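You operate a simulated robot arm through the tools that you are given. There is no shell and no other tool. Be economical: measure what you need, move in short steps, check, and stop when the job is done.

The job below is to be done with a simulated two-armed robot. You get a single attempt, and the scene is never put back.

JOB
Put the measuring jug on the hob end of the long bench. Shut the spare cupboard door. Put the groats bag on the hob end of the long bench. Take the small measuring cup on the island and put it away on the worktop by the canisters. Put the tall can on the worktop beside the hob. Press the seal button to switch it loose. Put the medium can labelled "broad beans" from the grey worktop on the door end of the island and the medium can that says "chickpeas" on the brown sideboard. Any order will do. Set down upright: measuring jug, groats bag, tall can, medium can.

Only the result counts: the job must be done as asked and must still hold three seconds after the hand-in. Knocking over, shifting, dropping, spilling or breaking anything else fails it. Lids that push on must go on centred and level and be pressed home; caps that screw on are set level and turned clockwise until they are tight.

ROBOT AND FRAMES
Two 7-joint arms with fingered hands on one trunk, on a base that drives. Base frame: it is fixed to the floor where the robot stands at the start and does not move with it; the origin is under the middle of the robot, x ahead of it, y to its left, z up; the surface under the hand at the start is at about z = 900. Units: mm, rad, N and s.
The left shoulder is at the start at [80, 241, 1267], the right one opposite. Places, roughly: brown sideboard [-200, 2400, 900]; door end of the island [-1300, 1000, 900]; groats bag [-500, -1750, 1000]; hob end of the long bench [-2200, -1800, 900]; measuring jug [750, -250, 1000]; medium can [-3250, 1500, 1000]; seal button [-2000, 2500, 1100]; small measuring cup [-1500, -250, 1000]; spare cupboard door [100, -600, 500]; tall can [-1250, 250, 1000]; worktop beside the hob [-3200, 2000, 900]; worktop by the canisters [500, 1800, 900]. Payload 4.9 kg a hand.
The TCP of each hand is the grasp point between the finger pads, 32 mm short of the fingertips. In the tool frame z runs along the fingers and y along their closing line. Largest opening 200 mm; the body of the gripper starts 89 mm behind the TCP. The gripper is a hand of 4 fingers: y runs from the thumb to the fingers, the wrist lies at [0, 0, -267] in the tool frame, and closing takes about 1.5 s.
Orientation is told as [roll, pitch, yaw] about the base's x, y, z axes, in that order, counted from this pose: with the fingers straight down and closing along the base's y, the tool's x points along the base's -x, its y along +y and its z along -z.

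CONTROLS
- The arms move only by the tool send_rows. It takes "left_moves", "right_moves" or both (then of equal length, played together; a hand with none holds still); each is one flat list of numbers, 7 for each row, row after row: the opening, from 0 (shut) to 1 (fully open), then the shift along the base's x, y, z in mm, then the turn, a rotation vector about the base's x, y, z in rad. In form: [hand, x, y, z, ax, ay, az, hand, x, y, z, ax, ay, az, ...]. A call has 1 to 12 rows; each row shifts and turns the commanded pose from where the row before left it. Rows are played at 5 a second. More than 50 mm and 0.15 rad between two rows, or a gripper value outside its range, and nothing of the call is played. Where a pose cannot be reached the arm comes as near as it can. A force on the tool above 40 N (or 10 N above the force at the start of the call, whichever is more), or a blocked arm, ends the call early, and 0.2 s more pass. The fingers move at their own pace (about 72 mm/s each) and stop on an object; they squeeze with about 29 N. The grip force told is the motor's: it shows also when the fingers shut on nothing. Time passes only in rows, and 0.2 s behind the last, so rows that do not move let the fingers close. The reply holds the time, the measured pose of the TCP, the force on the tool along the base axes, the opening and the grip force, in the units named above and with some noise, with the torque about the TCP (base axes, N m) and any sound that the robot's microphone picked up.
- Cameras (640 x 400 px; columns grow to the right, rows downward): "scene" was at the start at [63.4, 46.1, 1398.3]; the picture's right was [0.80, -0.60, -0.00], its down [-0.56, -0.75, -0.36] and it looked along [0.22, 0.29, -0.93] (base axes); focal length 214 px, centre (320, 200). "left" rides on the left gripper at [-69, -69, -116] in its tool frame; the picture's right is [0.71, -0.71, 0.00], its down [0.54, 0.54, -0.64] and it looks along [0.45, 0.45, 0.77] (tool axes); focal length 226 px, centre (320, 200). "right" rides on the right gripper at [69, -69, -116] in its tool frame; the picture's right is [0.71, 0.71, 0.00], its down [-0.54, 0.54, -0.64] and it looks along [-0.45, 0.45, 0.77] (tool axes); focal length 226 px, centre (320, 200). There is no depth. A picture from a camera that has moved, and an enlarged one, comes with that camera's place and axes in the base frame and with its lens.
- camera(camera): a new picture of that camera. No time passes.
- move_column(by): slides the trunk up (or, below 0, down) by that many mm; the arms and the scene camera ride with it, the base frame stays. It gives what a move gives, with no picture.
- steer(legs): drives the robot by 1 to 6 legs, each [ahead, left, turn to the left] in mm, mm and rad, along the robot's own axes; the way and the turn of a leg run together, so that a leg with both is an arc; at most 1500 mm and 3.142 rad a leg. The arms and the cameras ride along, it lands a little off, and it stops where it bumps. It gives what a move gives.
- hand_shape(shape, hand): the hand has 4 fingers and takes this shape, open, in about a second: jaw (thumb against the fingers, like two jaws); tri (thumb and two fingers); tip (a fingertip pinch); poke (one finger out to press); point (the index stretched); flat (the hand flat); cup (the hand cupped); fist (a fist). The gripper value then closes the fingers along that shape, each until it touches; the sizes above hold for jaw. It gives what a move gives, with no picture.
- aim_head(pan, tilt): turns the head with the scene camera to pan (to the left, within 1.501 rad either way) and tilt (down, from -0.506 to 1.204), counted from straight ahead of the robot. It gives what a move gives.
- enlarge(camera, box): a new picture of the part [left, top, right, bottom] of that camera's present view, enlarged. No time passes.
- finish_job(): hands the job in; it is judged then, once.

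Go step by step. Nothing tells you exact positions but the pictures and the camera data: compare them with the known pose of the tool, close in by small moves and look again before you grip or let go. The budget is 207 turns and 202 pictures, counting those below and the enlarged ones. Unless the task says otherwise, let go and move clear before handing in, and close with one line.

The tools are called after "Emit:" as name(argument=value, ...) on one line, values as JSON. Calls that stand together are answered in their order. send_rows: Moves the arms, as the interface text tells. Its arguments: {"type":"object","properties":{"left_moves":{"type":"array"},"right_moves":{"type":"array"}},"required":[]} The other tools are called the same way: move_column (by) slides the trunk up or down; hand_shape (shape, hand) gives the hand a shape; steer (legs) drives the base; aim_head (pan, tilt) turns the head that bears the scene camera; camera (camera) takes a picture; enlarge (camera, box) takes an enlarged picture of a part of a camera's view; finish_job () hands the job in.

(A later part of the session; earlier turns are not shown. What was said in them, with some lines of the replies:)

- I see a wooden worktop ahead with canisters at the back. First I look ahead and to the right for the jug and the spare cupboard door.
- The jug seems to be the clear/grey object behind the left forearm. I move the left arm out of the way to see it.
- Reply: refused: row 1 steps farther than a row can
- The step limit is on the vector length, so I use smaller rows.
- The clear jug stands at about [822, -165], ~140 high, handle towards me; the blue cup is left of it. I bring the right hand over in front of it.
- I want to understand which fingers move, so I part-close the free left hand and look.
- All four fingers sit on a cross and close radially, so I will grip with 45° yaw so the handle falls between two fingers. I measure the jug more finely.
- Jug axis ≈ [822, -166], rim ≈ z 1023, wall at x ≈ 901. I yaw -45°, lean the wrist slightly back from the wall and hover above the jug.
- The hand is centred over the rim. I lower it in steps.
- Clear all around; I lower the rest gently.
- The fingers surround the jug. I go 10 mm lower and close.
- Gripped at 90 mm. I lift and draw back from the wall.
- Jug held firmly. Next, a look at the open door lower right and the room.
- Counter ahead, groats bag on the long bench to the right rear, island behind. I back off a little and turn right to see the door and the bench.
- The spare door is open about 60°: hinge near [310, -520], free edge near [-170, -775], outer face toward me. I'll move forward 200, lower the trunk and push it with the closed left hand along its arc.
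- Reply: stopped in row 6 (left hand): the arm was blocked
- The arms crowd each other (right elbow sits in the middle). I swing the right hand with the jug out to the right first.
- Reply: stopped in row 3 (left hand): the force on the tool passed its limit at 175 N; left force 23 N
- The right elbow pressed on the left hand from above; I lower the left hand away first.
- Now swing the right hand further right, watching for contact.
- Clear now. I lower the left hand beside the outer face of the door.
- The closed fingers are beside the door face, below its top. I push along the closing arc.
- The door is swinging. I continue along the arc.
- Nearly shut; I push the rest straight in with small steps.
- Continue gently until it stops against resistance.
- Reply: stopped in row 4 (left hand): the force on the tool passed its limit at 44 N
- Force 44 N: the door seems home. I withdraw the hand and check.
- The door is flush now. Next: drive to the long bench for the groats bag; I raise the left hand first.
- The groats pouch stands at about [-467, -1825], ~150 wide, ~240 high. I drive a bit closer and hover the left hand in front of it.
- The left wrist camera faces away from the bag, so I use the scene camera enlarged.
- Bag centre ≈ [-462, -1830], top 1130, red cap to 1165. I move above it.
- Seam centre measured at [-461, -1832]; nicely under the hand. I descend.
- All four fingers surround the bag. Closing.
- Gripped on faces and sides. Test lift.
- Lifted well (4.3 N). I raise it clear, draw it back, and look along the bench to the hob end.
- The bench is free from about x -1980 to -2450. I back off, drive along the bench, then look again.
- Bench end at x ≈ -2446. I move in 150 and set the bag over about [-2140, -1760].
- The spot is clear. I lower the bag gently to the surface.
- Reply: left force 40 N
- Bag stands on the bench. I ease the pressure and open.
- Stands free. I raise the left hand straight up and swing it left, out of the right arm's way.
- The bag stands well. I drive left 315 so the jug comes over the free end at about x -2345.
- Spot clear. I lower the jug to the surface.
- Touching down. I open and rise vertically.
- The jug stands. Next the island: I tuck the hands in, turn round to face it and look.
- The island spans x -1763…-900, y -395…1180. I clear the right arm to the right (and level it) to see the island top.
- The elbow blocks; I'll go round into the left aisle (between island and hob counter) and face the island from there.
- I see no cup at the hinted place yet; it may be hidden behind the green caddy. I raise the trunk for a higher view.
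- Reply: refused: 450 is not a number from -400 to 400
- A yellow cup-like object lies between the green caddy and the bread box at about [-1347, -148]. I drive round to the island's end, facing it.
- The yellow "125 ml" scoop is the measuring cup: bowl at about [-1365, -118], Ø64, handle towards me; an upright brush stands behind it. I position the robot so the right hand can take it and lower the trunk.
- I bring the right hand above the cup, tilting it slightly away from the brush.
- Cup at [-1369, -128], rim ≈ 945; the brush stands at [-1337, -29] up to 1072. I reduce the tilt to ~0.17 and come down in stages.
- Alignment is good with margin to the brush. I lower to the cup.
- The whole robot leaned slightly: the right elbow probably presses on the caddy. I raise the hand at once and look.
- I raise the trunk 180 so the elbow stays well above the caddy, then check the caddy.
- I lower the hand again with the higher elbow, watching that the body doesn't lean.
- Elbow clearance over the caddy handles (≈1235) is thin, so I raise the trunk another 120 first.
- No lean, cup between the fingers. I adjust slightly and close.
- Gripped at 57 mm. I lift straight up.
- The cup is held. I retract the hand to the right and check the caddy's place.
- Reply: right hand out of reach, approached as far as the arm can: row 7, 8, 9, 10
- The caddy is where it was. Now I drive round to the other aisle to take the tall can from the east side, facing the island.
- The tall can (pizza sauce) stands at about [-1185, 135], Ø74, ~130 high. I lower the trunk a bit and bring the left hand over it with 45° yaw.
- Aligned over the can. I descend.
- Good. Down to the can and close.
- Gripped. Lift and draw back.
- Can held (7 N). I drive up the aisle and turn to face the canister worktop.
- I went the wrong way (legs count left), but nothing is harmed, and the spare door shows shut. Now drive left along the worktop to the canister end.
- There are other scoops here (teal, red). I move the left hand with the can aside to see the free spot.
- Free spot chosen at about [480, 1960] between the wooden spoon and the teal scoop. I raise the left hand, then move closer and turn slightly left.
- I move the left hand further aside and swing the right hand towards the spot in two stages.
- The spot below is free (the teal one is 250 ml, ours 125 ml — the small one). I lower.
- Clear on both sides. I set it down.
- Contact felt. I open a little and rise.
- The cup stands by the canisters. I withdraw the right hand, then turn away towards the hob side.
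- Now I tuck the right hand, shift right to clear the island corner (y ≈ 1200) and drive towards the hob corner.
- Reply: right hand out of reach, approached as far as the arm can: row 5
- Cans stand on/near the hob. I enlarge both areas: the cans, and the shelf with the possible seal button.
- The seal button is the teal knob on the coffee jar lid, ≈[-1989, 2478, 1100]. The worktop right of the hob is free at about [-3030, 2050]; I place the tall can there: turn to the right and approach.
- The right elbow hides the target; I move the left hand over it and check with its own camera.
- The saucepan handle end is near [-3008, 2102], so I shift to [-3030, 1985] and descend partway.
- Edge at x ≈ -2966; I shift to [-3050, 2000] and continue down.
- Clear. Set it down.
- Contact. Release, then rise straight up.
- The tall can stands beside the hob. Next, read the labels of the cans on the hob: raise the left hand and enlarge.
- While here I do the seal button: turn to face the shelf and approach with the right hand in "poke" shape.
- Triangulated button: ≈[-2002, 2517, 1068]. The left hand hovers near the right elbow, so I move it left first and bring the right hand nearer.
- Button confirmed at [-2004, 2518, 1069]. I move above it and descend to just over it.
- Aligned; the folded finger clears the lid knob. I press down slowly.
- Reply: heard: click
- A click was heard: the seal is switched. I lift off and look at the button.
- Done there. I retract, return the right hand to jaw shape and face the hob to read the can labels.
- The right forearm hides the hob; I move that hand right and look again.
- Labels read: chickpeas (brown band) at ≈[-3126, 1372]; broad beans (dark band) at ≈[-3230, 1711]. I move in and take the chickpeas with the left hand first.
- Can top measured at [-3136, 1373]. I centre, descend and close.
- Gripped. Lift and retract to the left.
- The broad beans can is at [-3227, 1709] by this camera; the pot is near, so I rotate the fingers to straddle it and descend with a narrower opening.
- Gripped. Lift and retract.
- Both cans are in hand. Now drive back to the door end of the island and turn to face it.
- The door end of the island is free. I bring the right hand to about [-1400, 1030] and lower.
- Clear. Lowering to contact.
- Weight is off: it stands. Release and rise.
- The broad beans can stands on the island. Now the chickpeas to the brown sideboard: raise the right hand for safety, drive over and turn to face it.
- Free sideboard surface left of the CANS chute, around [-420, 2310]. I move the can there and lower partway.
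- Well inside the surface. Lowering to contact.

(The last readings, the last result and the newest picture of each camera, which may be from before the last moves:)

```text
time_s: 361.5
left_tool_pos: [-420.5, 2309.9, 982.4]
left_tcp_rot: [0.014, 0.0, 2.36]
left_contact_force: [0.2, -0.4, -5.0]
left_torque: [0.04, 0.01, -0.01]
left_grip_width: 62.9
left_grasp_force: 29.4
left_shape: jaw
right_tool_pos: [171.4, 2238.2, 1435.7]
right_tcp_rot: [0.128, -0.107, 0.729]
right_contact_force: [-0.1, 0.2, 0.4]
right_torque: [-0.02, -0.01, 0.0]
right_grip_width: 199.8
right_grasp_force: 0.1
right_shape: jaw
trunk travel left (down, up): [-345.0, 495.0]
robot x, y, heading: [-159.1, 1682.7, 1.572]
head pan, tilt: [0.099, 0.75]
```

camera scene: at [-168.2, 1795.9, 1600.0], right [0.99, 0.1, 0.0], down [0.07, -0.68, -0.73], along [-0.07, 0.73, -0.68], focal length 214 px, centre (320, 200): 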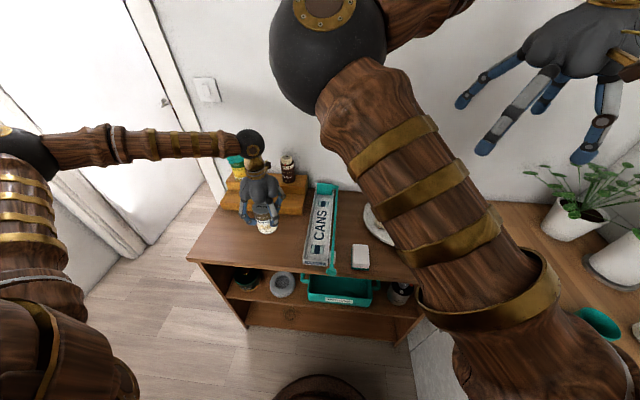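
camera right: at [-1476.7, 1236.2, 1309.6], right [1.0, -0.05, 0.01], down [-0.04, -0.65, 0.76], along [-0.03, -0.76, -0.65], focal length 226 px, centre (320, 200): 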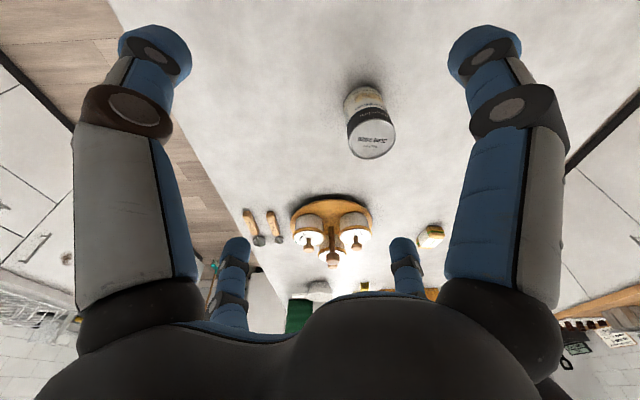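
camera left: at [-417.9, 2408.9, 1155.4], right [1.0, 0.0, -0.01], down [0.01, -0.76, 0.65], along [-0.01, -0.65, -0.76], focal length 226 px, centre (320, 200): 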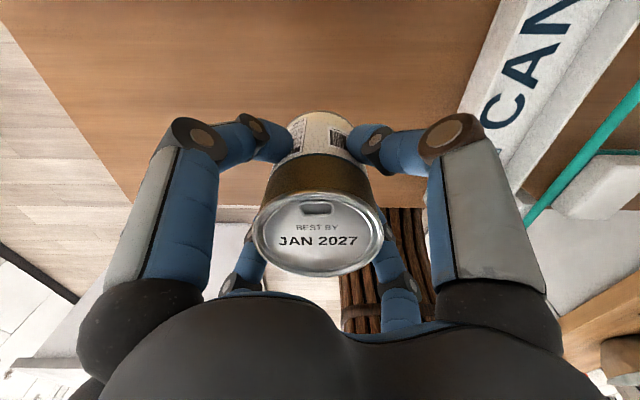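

Emit:
send_rows(left_moves=[0.2, 0, 0, -2, 0, 0, 0, 0.2, 0, 0, -2, 0, 0, 0, 0.2, 0, 0, 0, 0, 0, 0])

```text
time_s: 362.3
left_tool_pos: [-419.5, 2309.4, 980.5]
left_tcp_rot: [0.016, -0.001, 2.362]
left_contact_force: [0.2, 0.5, -3.8]
left_torque: [0.0, 0.0, -0.02]
left_grip_width: 62.9
left_grasp_force: 28.7
left_shape: jaw
right_tool_pos: [172.8, 2238.8, 1434.6]
right_tcp_rot: [0.127, -0.106, 0.726]
right_contact_force: [0.7, -0.6, 0.0]
right_torque: [-0.03, -0.01, 0.01]
right_grip_width: 200.0
right_grasp_force: 0.0
right_shape: jaw
trunk travel left (down, up): [-345.0, 495.0]
robot x, y, heading: [-160.9, 1680.0, 1.57]
head pan, tilt: [0.099, 0.75]
```

Emit:
send_rows(left_moves=[0.2, 0, 0, -1.5, 0, 0, 0, 0.2, 0, 0, -1.5, 0, 0, 0, 0.2, 0, 0, 0, 0, 0, 0])

```text
time_s: 363.1
left_tool_pos: [-418.4, 2310.1, 979.1]
left_tcp_rot: [0.014, -0.003, 2.361]
left_contact_force: [-2.2, 2.0, 8.2]
left_torque: [0.09, 0.05, 0.03]
left_grip_width: 63.1
left_grasp_force: 29.3
left_shape: jaw
right_tool_pos: [172.4, 2236.5, 1435.1]
right_tcp_rot: [0.128, -0.106, 0.727]
right_contact_force: [-0.5, -0.4, -1.1]
right_torque: [0.01, 0.05, 0.01]
right_grip_width: 199.9
right_grasp_force: 0.1
right_shape: jaw
trunk travel left (down, up): [-345.0, 495.0]
robot x, y, heading: [-157.2, 1683.9, 1.575]
head pan, tilt: [0.099, 0.75]
```

Contact. Release and rise clear.

Emit:
send_rows(left_moves=[0.35, 0, 0, 1, 0, 0, 0, 0.5, 0, 0, 0, 0, 0, 0, 0.5, 0, 0, 0, 0, 0, 0, 0.5, 0, 0, 0, 0, 0, 0, 0.5, 0, 0, 25, 0, 0, 0, 0.5, 0, 0, 40, 0, 0, 0, 0.5, 0, 0, 45, 0, 0, 0, 0.5, 0, 0, 45, 0, 0, 0, 0.6, 0, 0, 45, 0, 0, 0, 0.6, 0, 0, 45, 0, 0, 0, 0.6, -20, -40, 0, 0, 0, 0, 1, -20, -40, 0, 0, 0, 0])

Emit:
enlarge(camera="scene", box=[180, 120, 420, 290])

```text
time_s: 365.7
left_tool_pos: [-461.0, 2225.9, 1222.0]
left_tcp_rot: [0.011, -0.003, 2.358]
left_contact_force: [-0.2, -0.9, 1.3]
left_torque: [0.01, -0.02, -0.01]
left_grip_width: 175.0
left_grasp_force: 0.1
left_shape: jaw
right_tool_pos: [171.7, 2233.8, 1434.8]
right_tcp_rot: [0.128, -0.11, 0.725]
right_contact_force: [-0.1, -0.7, -0.2]
right_torque: [0.06, -0.01, -0.01]
right_grip_width: 199.8
right_grasp_force: 0.1
right_shape: jaw
trunk travel left (down, up): [-345.0, 495.0]
robot x, y, heading: [-160.9, 1676.7, 1.569]
head pan, tilt: [0.099, 0.75]
```

```text
2.35 times, centred on (300, 205) of scene
camera zoom: at [-170.3, 1792.4, 1600.3], right [0.99, 0.1, 0.0], down [0.07, -0.68, -0.73], along [-0.07, 0.73, -0.68], focal length 505 px, centre (367, 188)
```

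zoom: 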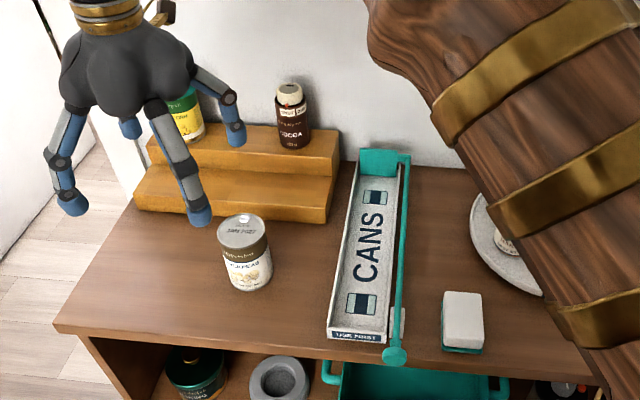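

All placed. As a last check I look again at the spare cupboard door to be sure it is fully shut.

Emit:
steer(legs=[[-1500, 160, 0], [-300, 0, 0], [0, 0, -2.2]])

Emit:
aim_head(pan=0.0, tilt=0.75)

Emit:
camera(camera="scene")

```text
refused: leg 1 is longer than a leg can be; nothing moved
```

```text
time_s: 366.4
left_tool_pos: [-459.0, 2228.3, 1222.0]
left_tcp_rot: [0.014, -0.003, 2.359]
left_contact_force: [-0.6, 0.2, 0.2]
left_torque: [-0.02, 0.04, -0.02]
left_grip_width: 200.1
left_grasp_force: 0.1
left_shape: jaw
right_tool_pos: [171.8, 2236.2, 1434.9]
right_tcp_rot: [0.126, -0.108, 0.727]
right_contact_force: [0.4, 0.8, 0.3]
right_torque: [0.01, 0.01, -0.01]
right_grip_width: 200.0
right_grasp_force: 0.0
right_shape: jaw
trunk travel left (down, up): [-345.0, 495.0]
robot x, y, heading: [-160.0, 1683.5, 1.576]
head pan, tilt: [0.0, 0.75]
```

```text
36 pictures are left
camera scene: at [-160.3, 1795.5, 1600.1], right [1.0, 0.0, 0.0], down [0.0, -0.68, -0.73], along [0.0, 0.73, -0.68], focal length 214 px, centre (320, 200)
```

scene: 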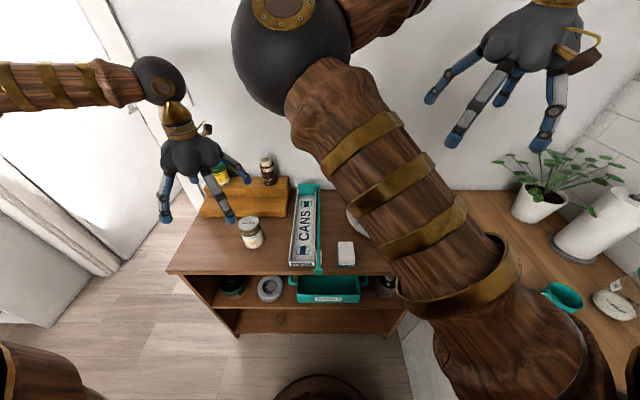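

Emit:
steer(legs=[[-1400, 200, 0], [-250, 0, 0], [0, 0, -2.3]])

Emit:
aim_head(pan=0.15, tilt=0.75)

Emit:
camera(camera="scene")

```text
time_s: 380.4
left_tool_pos: [259.3, -128.1, 1222.7]
left_tcp_rot: [0.013, -0.004, 0.05]
left_contact_force: [-0.2, -0.9, 0.5]
left_torque: [-0.02, 0.01, 0.02]
left_grip_width: 199.9
left_grasp_force: 0.0
left_shape: jaw
right_tool_pos: [-161.1, -600.2, 1435.2]
right_tcp_rot: [0.128, -0.106, -1.583]
right_contact_force: [-0.3, 0.2, -0.1]
right_torque: [0.0, -0.04, -0.02]
right_grip_width: 199.9
right_grasp_force: 0.0
right_shape: jaw
trunk travel left (down, up): [-345.0, 495.0]
robot x, y, heading: [-351.3, 19.5, -0.744]
head pan, tilt: [0.0, 0.75]
```

```text
time_s: 381.1
left_tool_pos: [258.4, -128.9, 1221.1]
left_tcp_rot: [0.014, -0.003, 0.05]
left_contact_force: [-0.1, -0.4, -0.5]
left_torque: [0.05, -0.01, -0.03]
left_grip_width: 200.0
left_grasp_force: 0.0
left_shape: jaw
right_tool_pos: [-159.9, -601.4, 1434.6]
right_tcp_rot: [0.127, -0.106, -1.582]
right_contact_force: [0.0, 0.5, 0.5]
right_torque: [-0.01, 0.04, -0.01]
right_grip_width: 199.9
right_grasp_force: 0.1
right_shape: jaw
trunk travel left (down, up): [-345.0, 495.0]
robot x, y, heading: [-350.1, 14.6, -0.735]
head pan, tilt: [0.15, 0.75]
```

```text
35 pictures are left
camera scene: at [-257.3, -46.4, 1600.0], right [-0.55, -0.83, 0.0], down [-0.57, 0.38, -0.73], along [0.61, -0.41, -0.68], focal length 214 px, centre (320, 200)
```

scene: 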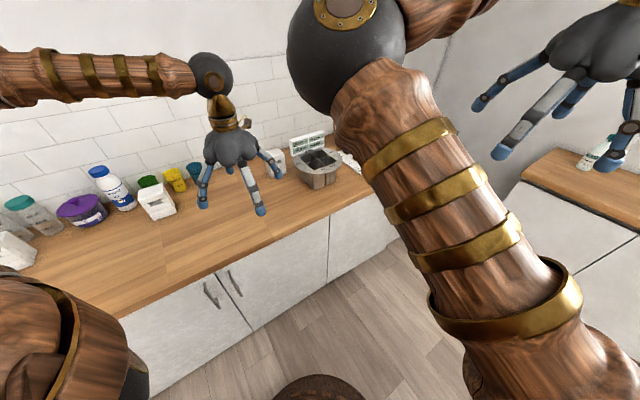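

Emit:
steer(legs=[[335, -371, 0]])

Emit:
aim_head(pan=0.55, tilt=0.85)

Emit:
camera(camera="scene")

```text
time_s: 384.0
left_tool_pos: [261.7, -617.8, 1221.4]
left_tcp_rot: [0.013, -0.002, 0.053]
left_contact_force: [-0.2, -0.2, 0.4]
left_torque: [0.04, -0.01, 0.01]
left_grip_width: 199.7
left_grasp_force: 0.0
left_shape: jaw
right_tool_pos: [-155.4, -1091.0, 1435.1]
right_tcp_rot: [0.128, -0.108, -1.58]
right_contact_force: [-0.4, -0.1, 0.2]
right_torque: [-0.02, 0.01, 0.0]
right_grip_width: 200.1
right_grasp_force: 0.1
right_shape: jaw
trunk travel left (down, up): [-345.0, 495.0]
robot x, y, heading: [-348.1, -472.1, -0.739]
head pan, tilt: [0.15, 0.75]
```

```text
time_s: 384.9
left_tool_pos: [262.7, -619.1, 1220.6]
left_tcp_rot: [0.016, -0.001, 0.055]
left_contact_force: [-0.1, 0.0, 0.6]
left_torque: [0.02, -0.02, -0.01]
left_grip_width: 199.9
left_grasp_force: 0.0
left_shape: jaw
right_tool_pos: [-155.9, -1093.1, 1434.8]
right_tcp_rot: [0.127, -0.105, -1.576]
right_contact_force: [0.3, -0.4, 0.6]
right_torque: [0.01, -0.02, 0.04]
right_grip_width: 199.9
right_grasp_force: 0.0
right_shape: jaw
trunk travel left (down, up): [-345.0, 495.0]
robot x, y, heading: [-344.6, -474.3, -0.731]
head pan, tilt: [0.55, 0.85]
```

```text
34 pictures are left
camera scene: at [-247.0, -507.6, 1592.0], right [-0.18, -0.98, 0.0], down [-0.74, 0.14, -0.66], along [0.65, -0.12, -0.75], focal length 214 px, centre (320, 200)
```

scene: 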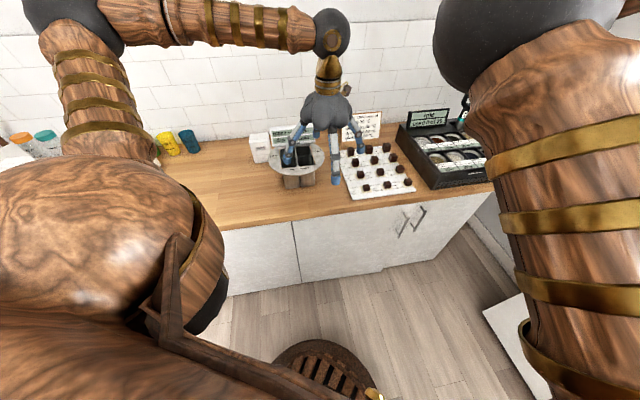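

Emit:
enlarge(camera="scene", box=[270, 180, 480, 300])

```text
3.05 times, centred on (375, 240) of scene
camera zoom: at [-247.0, -507.6, 1592.0], right [-0.18, -0.98, 0.0], down [-0.74, 0.14, -0.66], along [0.65, -0.12, -0.75], focal length 654 px, centre (152, 78)
```

zoom: 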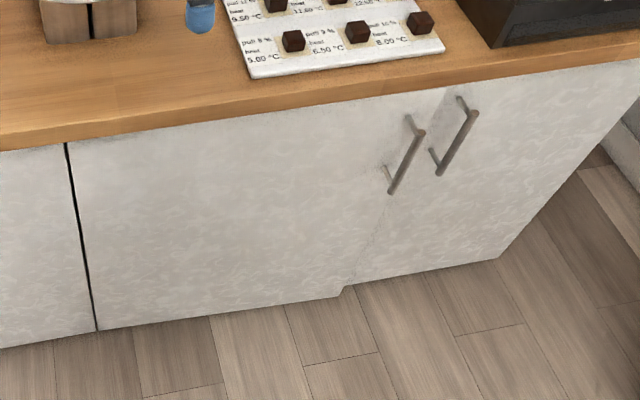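

The zoom shows the door still protruding ~15 mm at its free edge. I'll push it fully home: face the counter, lower the trunk and push with the right hand lower down.

Emit:
steer(legs=[[0, 0, 0.731], [-85, -306, 0]])

Emit:
send_rows(left_moves=[1, -10, 0, 45, 0, 0, 0, 1, -10, 0, 45, 0, 0, 0, 1, -10, 0, 45, 0, 0, 0, 1, -10, 0, 45, 0, 0, 0, 1, -10, 0, 45, 0, 0, 0, 1, 0, 0, 0, 0, 0, 0], right_moves=[0, -40, 0, 0, 0, -0.14, 0, 0, -40, 0, 0, 0, -0.14, 0, 0, -40, 0, 0, 0, -0.14, 0, 0, -30, 0, 0, 0, -0.14, 0, 0, 0, 0, 0, 0, -0.14, 0, 0, 0, 0, 0, 0, -0.14, 0])

Emit:
move_column(by=-300)

Emit:
aim_head(pan=-0.3, tilt=0.8)

Emit:
camera(camera="scene")

```text
time_s: 388.9
left_tool_pos: [118.8, -483.7, 1220.2]
left_tcp_rot: [0.014, -0.002, 0.779]
left_contact_force: [0.3, 0.5, 0.5]
left_torque: [-0.01, 0.01, -0.02]
left_grip_width: 199.9
left_grasp_force: 0.2
left_shape: jaw
right_tool_pos: [120.1, -1113.9, 1435.5]
right_tcp_rot: [0.126, -0.109, -0.853]
right_contact_force: [0.0, 0.6, 0.7]
right_torque: [0.0, -0.03, 0.01]
right_grip_width: 200.0
right_grasp_force: 0.1
right_shape: jaw
trunk travel left (down, up): [-345.0, 495.0]
robot x, y, heading: [-437.5, -776.7, -0.01]
head pan, tilt: [0.55, 0.85]
```

```text
time_s: 390.0
left_tool_pos: [78.5, -485.9, 1397.2]
left_tcp_rot: [0.015, -0.005, 0.778]
left_contact_force: [-0.4, -0.1, -0.7]
left_torque: [0.03, -0.05, -0.01]
left_grip_width: 199.9
left_grasp_force: 0.0
left_shape: jaw
right_tool_pos: [-48.8, -1172.8, 1429.4]
right_tcp_rot: [0.545, -0.442, -1.143]
right_contact_force: [-1.0, 0.3, -0.2]
right_torque: [0.0, -0.04, 0.02]
right_grip_width: 55.6
right_grasp_force: 0.0
right_shape: jaw
right hand out of reach, approached as far as the arm can: row 5
trunk travel left (down, up): [-345.0, 495.0]
robot x, y, heading: [-431.2, -774.8, -0.013]
head pan, tilt: [0.55, 0.85]
stopped in row 5 (right hand): the arm was blocked; the commanded pose is now the measured one
```

```text
time_s: 393.0
left_tool_pos: [80.3, -485.0, 1095.6]
left_tcp_rot: [0.016, -0.003, 0.779]
left_contact_force: [0.4, -0.4, -0.4]
left_torque: [0.02, 0.01, -0.01]
left_grip_width: 199.9
left_grasp_force: 0.0
left_shape: jaw
right_tool_pos: [-44.5, -1170.4, 1129.3]
right_tcp_rot: [0.542, -0.445, -1.139]
right_contact_force: [-0.6, -0.6, -0.2]
right_torque: [-0.01, 0.01, 0.0]
right_grip_width: 0.0
right_grasp_force: 29.2
right_shape: jaw
trunk travel left (down, up): [-45.0, 795.0]
robot x, y, heading: [-433.8, -777.1, -0.009]
head pan, tilt: [0.55, 0.85]
```

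```text
time_s: 394.1
left_tool_pos: [79.8, -483.2, 1096.5]
left_tcp_rot: [0.015, -0.004, 0.778]
left_contact_force: [0.1, 0.2, -0.1]
left_torque: [0.02, -0.01, 0.0]
left_grip_width: 199.9
left_grasp_force: 0.0
left_shape: jaw
right_tool_pos: [-45.6, -1170.2, 1128.4]
right_tcp_rot: [0.545, -0.444, -1.139]
right_contact_force: [0.9, 0.3, 0.0]
right_torque: [-0.01, 0.01, 0.03]
right_grip_width: 0.2
right_grasp_force: 28.8
right_shape: jaw
trunk travel left (down, up): [-45.0, 795.0]
robot x, y, heading: [-431.1, -775.5, -0.013]
head pan, tilt: [-0.3, 0.799]
```

```text
32 pictures are left
camera scene: at [-325.3, -801.7, 1296.0], right [-0.31, -0.95, 0.0], down [-0.68, 0.22, -0.7], along [0.66, -0.21, -0.72], focal length 214 px, centre (320, 200)
```

scene: 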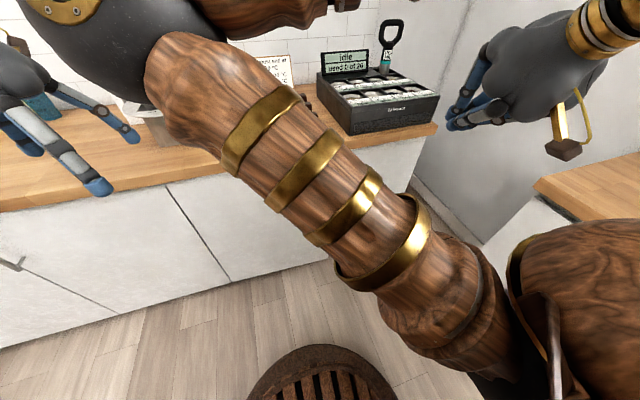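

The right hand is tilted forward. I bring it down in front of the door near its free edge.

Emit:
send_rows(right_moves=[0, 10, 21, -37, 0, 0, 0, 0, 10, 21, -37, 0, 0, 0, 0, 10, 21, -37, 0, 0, 0, 0, 10, 21, -37, 0, 0, 0, 0, 10, 21, -37, 0, 0, 0, 0, 15, 21, -37, 0, 0, 0, 0, 15, 21, -37, 0, 0, 0, 0, 15, 21, -37, 0, 0, 0, 0, 15, 21, -37, 0, 0, 0, 0, 15, 21, -37, 0, 0, 0])

Emit:
camera(camera="scene")

Emit:
camera(camera="right")

```text
time_s: 396.3
left_tool_pos: [81.3, -484.1, 1095.9]
left_tcp_rot: [0.014, -0.003, 0.779]
left_contact_force: [0.3, -0.5, -0.9]
left_torque: [0.0, 0.01, 0.0]
left_grip_width: 200.1
left_grasp_force: 0.1
left_shape: jaw
right_tool_pos: [157.6, -979.3, 838.9]
right_tcp_rot: [0.551, -0.44, -1.14]
right_contact_force: [-0.5, 0.2, 1.0]
right_torque: [0.0, 0.01, 0.02]
right_grip_width: 0.1
right_grasp_force: 29.4
right_shape: jaw
right hand out of reach, approached as far as the arm can: row 2, 3, 4, 5, 6, 7
trunk travel left (down, up): [-45.0, 795.0]
robot x, y, heading: [-429.2, -773.7, 0.0]
head pan, tilt: [-0.3, 0.799]
```

```text
31 pictures are left
camera scene: at [-325.1, -801.3, 1296.1], right [-0.31, -0.95, 0.0], down [-0.68, 0.22, -0.7], along [0.66, -0.21, -0.72], focal length 214 px, centre (320, 200)
```

scene: 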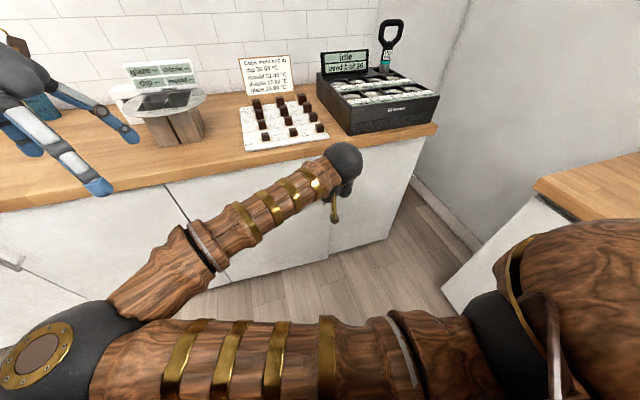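

```text
30 pictures are left
camera right: at [10.9, -947.3, 866.4], right [0.22, 0.98, 0.03], down [0.17, -0.07, 0.98], along [0.96, -0.21, -0.18], focal length 226 px, centre (320, 200)
```

right: 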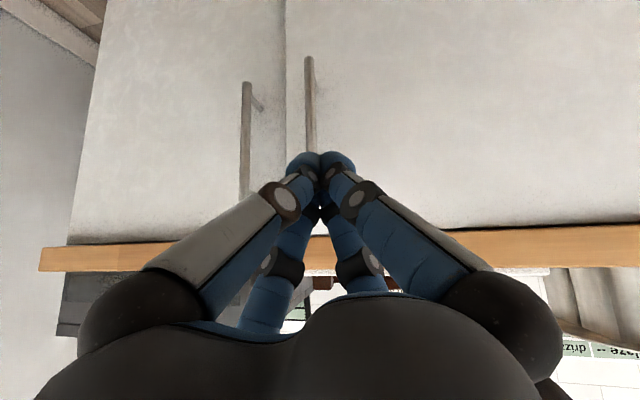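

A clear look: the spare door (right half, with its handle) against its neighbour. I push straight in beside the handle in small steps.

Emit:
send_rows(right_moves=[0, 20, 12, -12, 0, 0, 0, 0, 20, 8, -8, 0, 0, 0, 0, 15, 0, 0, 0, 0, 0, 0, 10, 0, 0, 0, 0, 0, 0, 8, 0, 0, 0, 0, 0, 0, 8, 0, 0, 0, 0, 0, 0, 8, 0, 0, 0, 0, 0, 0, 8, 0, 0, 0, 0, 0, 0, 8, 0, 0, 0, 0, 0])

Emit:
camera(camera="right")

```text
time_s: 398.3
left_tool_pos: [80.3, -483.6, 1095.9]
left_tcp_rot: [0.016, -0.003, 0.779]
left_contact_force: [-0.2, 0.1, 0.1]
left_torque: [-0.03, 0.01, -0.04]
left_grip_width: 199.6
left_grasp_force: 0.1
left_shape: jaw
right_tool_pos: [263.6, -962.1, 818.0]
right_tcp_rot: [0.549, -0.44, -1.14]
right_contact_force: [-0.3, -0.9, -0.1]
right_torque: [0.02, 0.0, -0.02]
right_grip_width: 0.2
right_grasp_force: 29.1
right_shape: jaw
trunk travel left (down, up): [-45.0, 795.0]
robot x, y, heading: [-430.2, -780.2, -0.01]
head pan, tilt: [-0.3, 0.799]
```

```text
29 pictures are left
camera right: at [117.3, -930.1, 845.2], right [0.22, 0.98, 0.03], down [0.17, -0.07, 0.98], along [0.96, -0.21, -0.18], focal length 226 px, centre (320, 200)
```

right: 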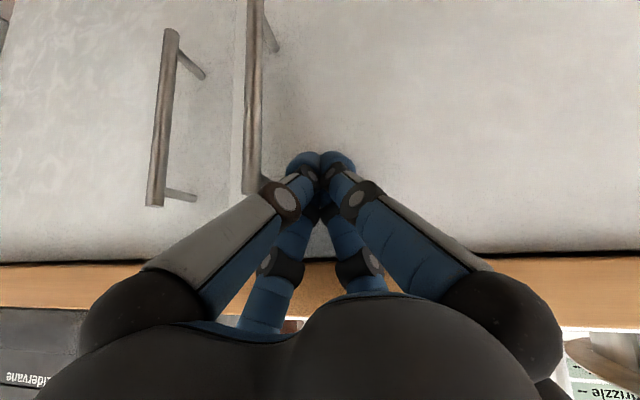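

No contact yet; continue.

Emit:
send_rows(right_moves=[0, 6, 0, 0, 0, 0, 0, 0, 6, 0, 0, 0, 0, 0, 0, 6, 0, 0, 0, 0, 0, 0, 6, 0, 0, 0, 0, 0, 0, 6, 0, 0, 0, 0, 0])

Emit:
camera(camera="right")

```text
time_s: 399.4
left_tool_pos: [77.0, -484.6, 1096.5]
left_tcp_rot: [0.013, -0.003, 0.778]
left_contact_force: [0.1, 0.0, -0.9]
left_torque: [0.0, 0.0, -0.02]
left_grip_width: 200.1
left_grasp_force: 0.1
left_shape: jaw
right_tool_pos: [278.8, -962.1, 815.8]
right_tcp_rot: [0.541, -0.436, -1.137]
right_contact_force: [-23.3, 3.1, 3.7]
right_torque: [-0.02, -1.05, 0.59]
right_grip_width: 0.2
right_grasp_force: 29.2
right_shape: jaw
trunk travel left (down, up): [-45.0, 795.0]
robot x, y, heading: [-434.6, -779.7, -0.011]
head pan, tilt: [-0.3, 0.799]
stopped in row 5 (right hand): the force on the tool passed its limit at 46 N (the readings are from after the stop); the commanded pose is now the measured one
```

```text
28 pictures are left
camera right: at [133.0, -929.8, 844.9], right [0.22, 0.98, 0.03], down [0.18, -0.07, 0.98], along [0.96, -0.21, -0.19], focal length 226 px, centre (320, 200)
```

right: 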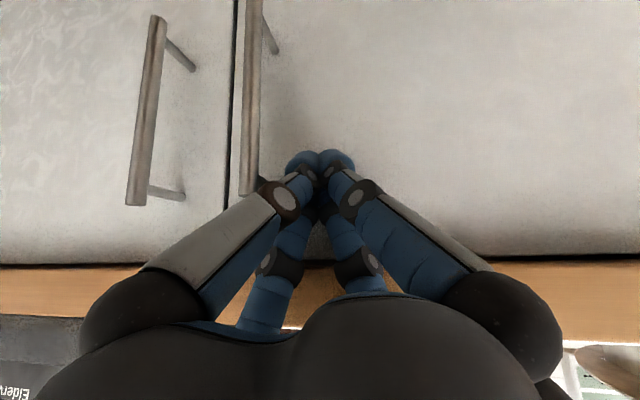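

Now the seam is a thin dark line: the door is flush. I withdraw and verify it stays.

Emit:
send_rows(right_moves=[0, -20, 0, 0, 0, 0, 0, 0, -40, 0, 0, 0, 0, 0, 0, -45, 0, 0, 0, 0, 0, 0, -40, 0, 0, 0, 0, 0])

Emit:
camera(camera="right")

```text
time_s: 400.4
left_tool_pos: [79.2, -483.1, 1097.0]
left_tcp_rot: [0.016, -0.004, 0.781]
left_contact_force: [0.2, 0.4, 0.8]
left_torque: [0.02, 0.03, -0.02]
left_grip_width: 199.9
left_grasp_force: 0.1
left_shape: jaw
right_tool_pos: [140.9, -987.4, 816.1]
right_tcp_rot: [0.541, -0.439, -1.182]
right_contact_force: [0.3, -1.3, -0.4]
right_torque: [0.01, -0.03, -0.01]
right_grip_width: 0.0
right_grasp_force: 29.7
right_shape: jaw
trunk travel left (down, up): [-45.0, 795.0]
robot x, y, heading: [-431.4, -779.8, -0.009]
head pan, tilt: [-0.3, 0.799]
```

```text
27 pictures are left
camera right: at [-3.5, -948.2, 845.1], right [0.26, 0.97, 0.03], down [0.18, -0.08, 0.98], along [0.95, -0.25, -0.19], focal length 226 px, centre (320, 200)
```

right: 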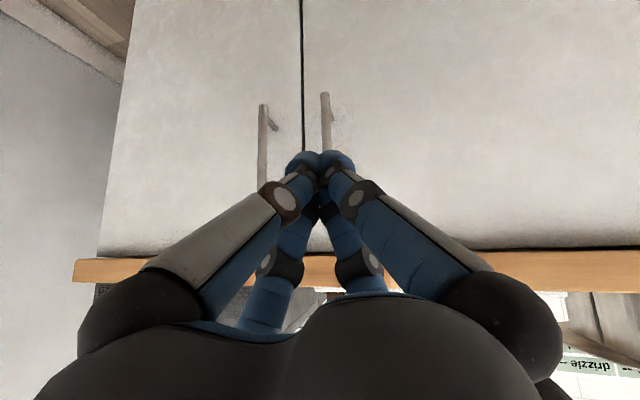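

The door now sits flush with its neighbour and stays shut, and both hands are empty and clear. I hand the job in.

Emit:
finish_job()

```text
The job is handed in.
```

The job is handed in: every item is set down in its place, the spare cupboard door is shut flush, and the seal button clicked when I pressed it.
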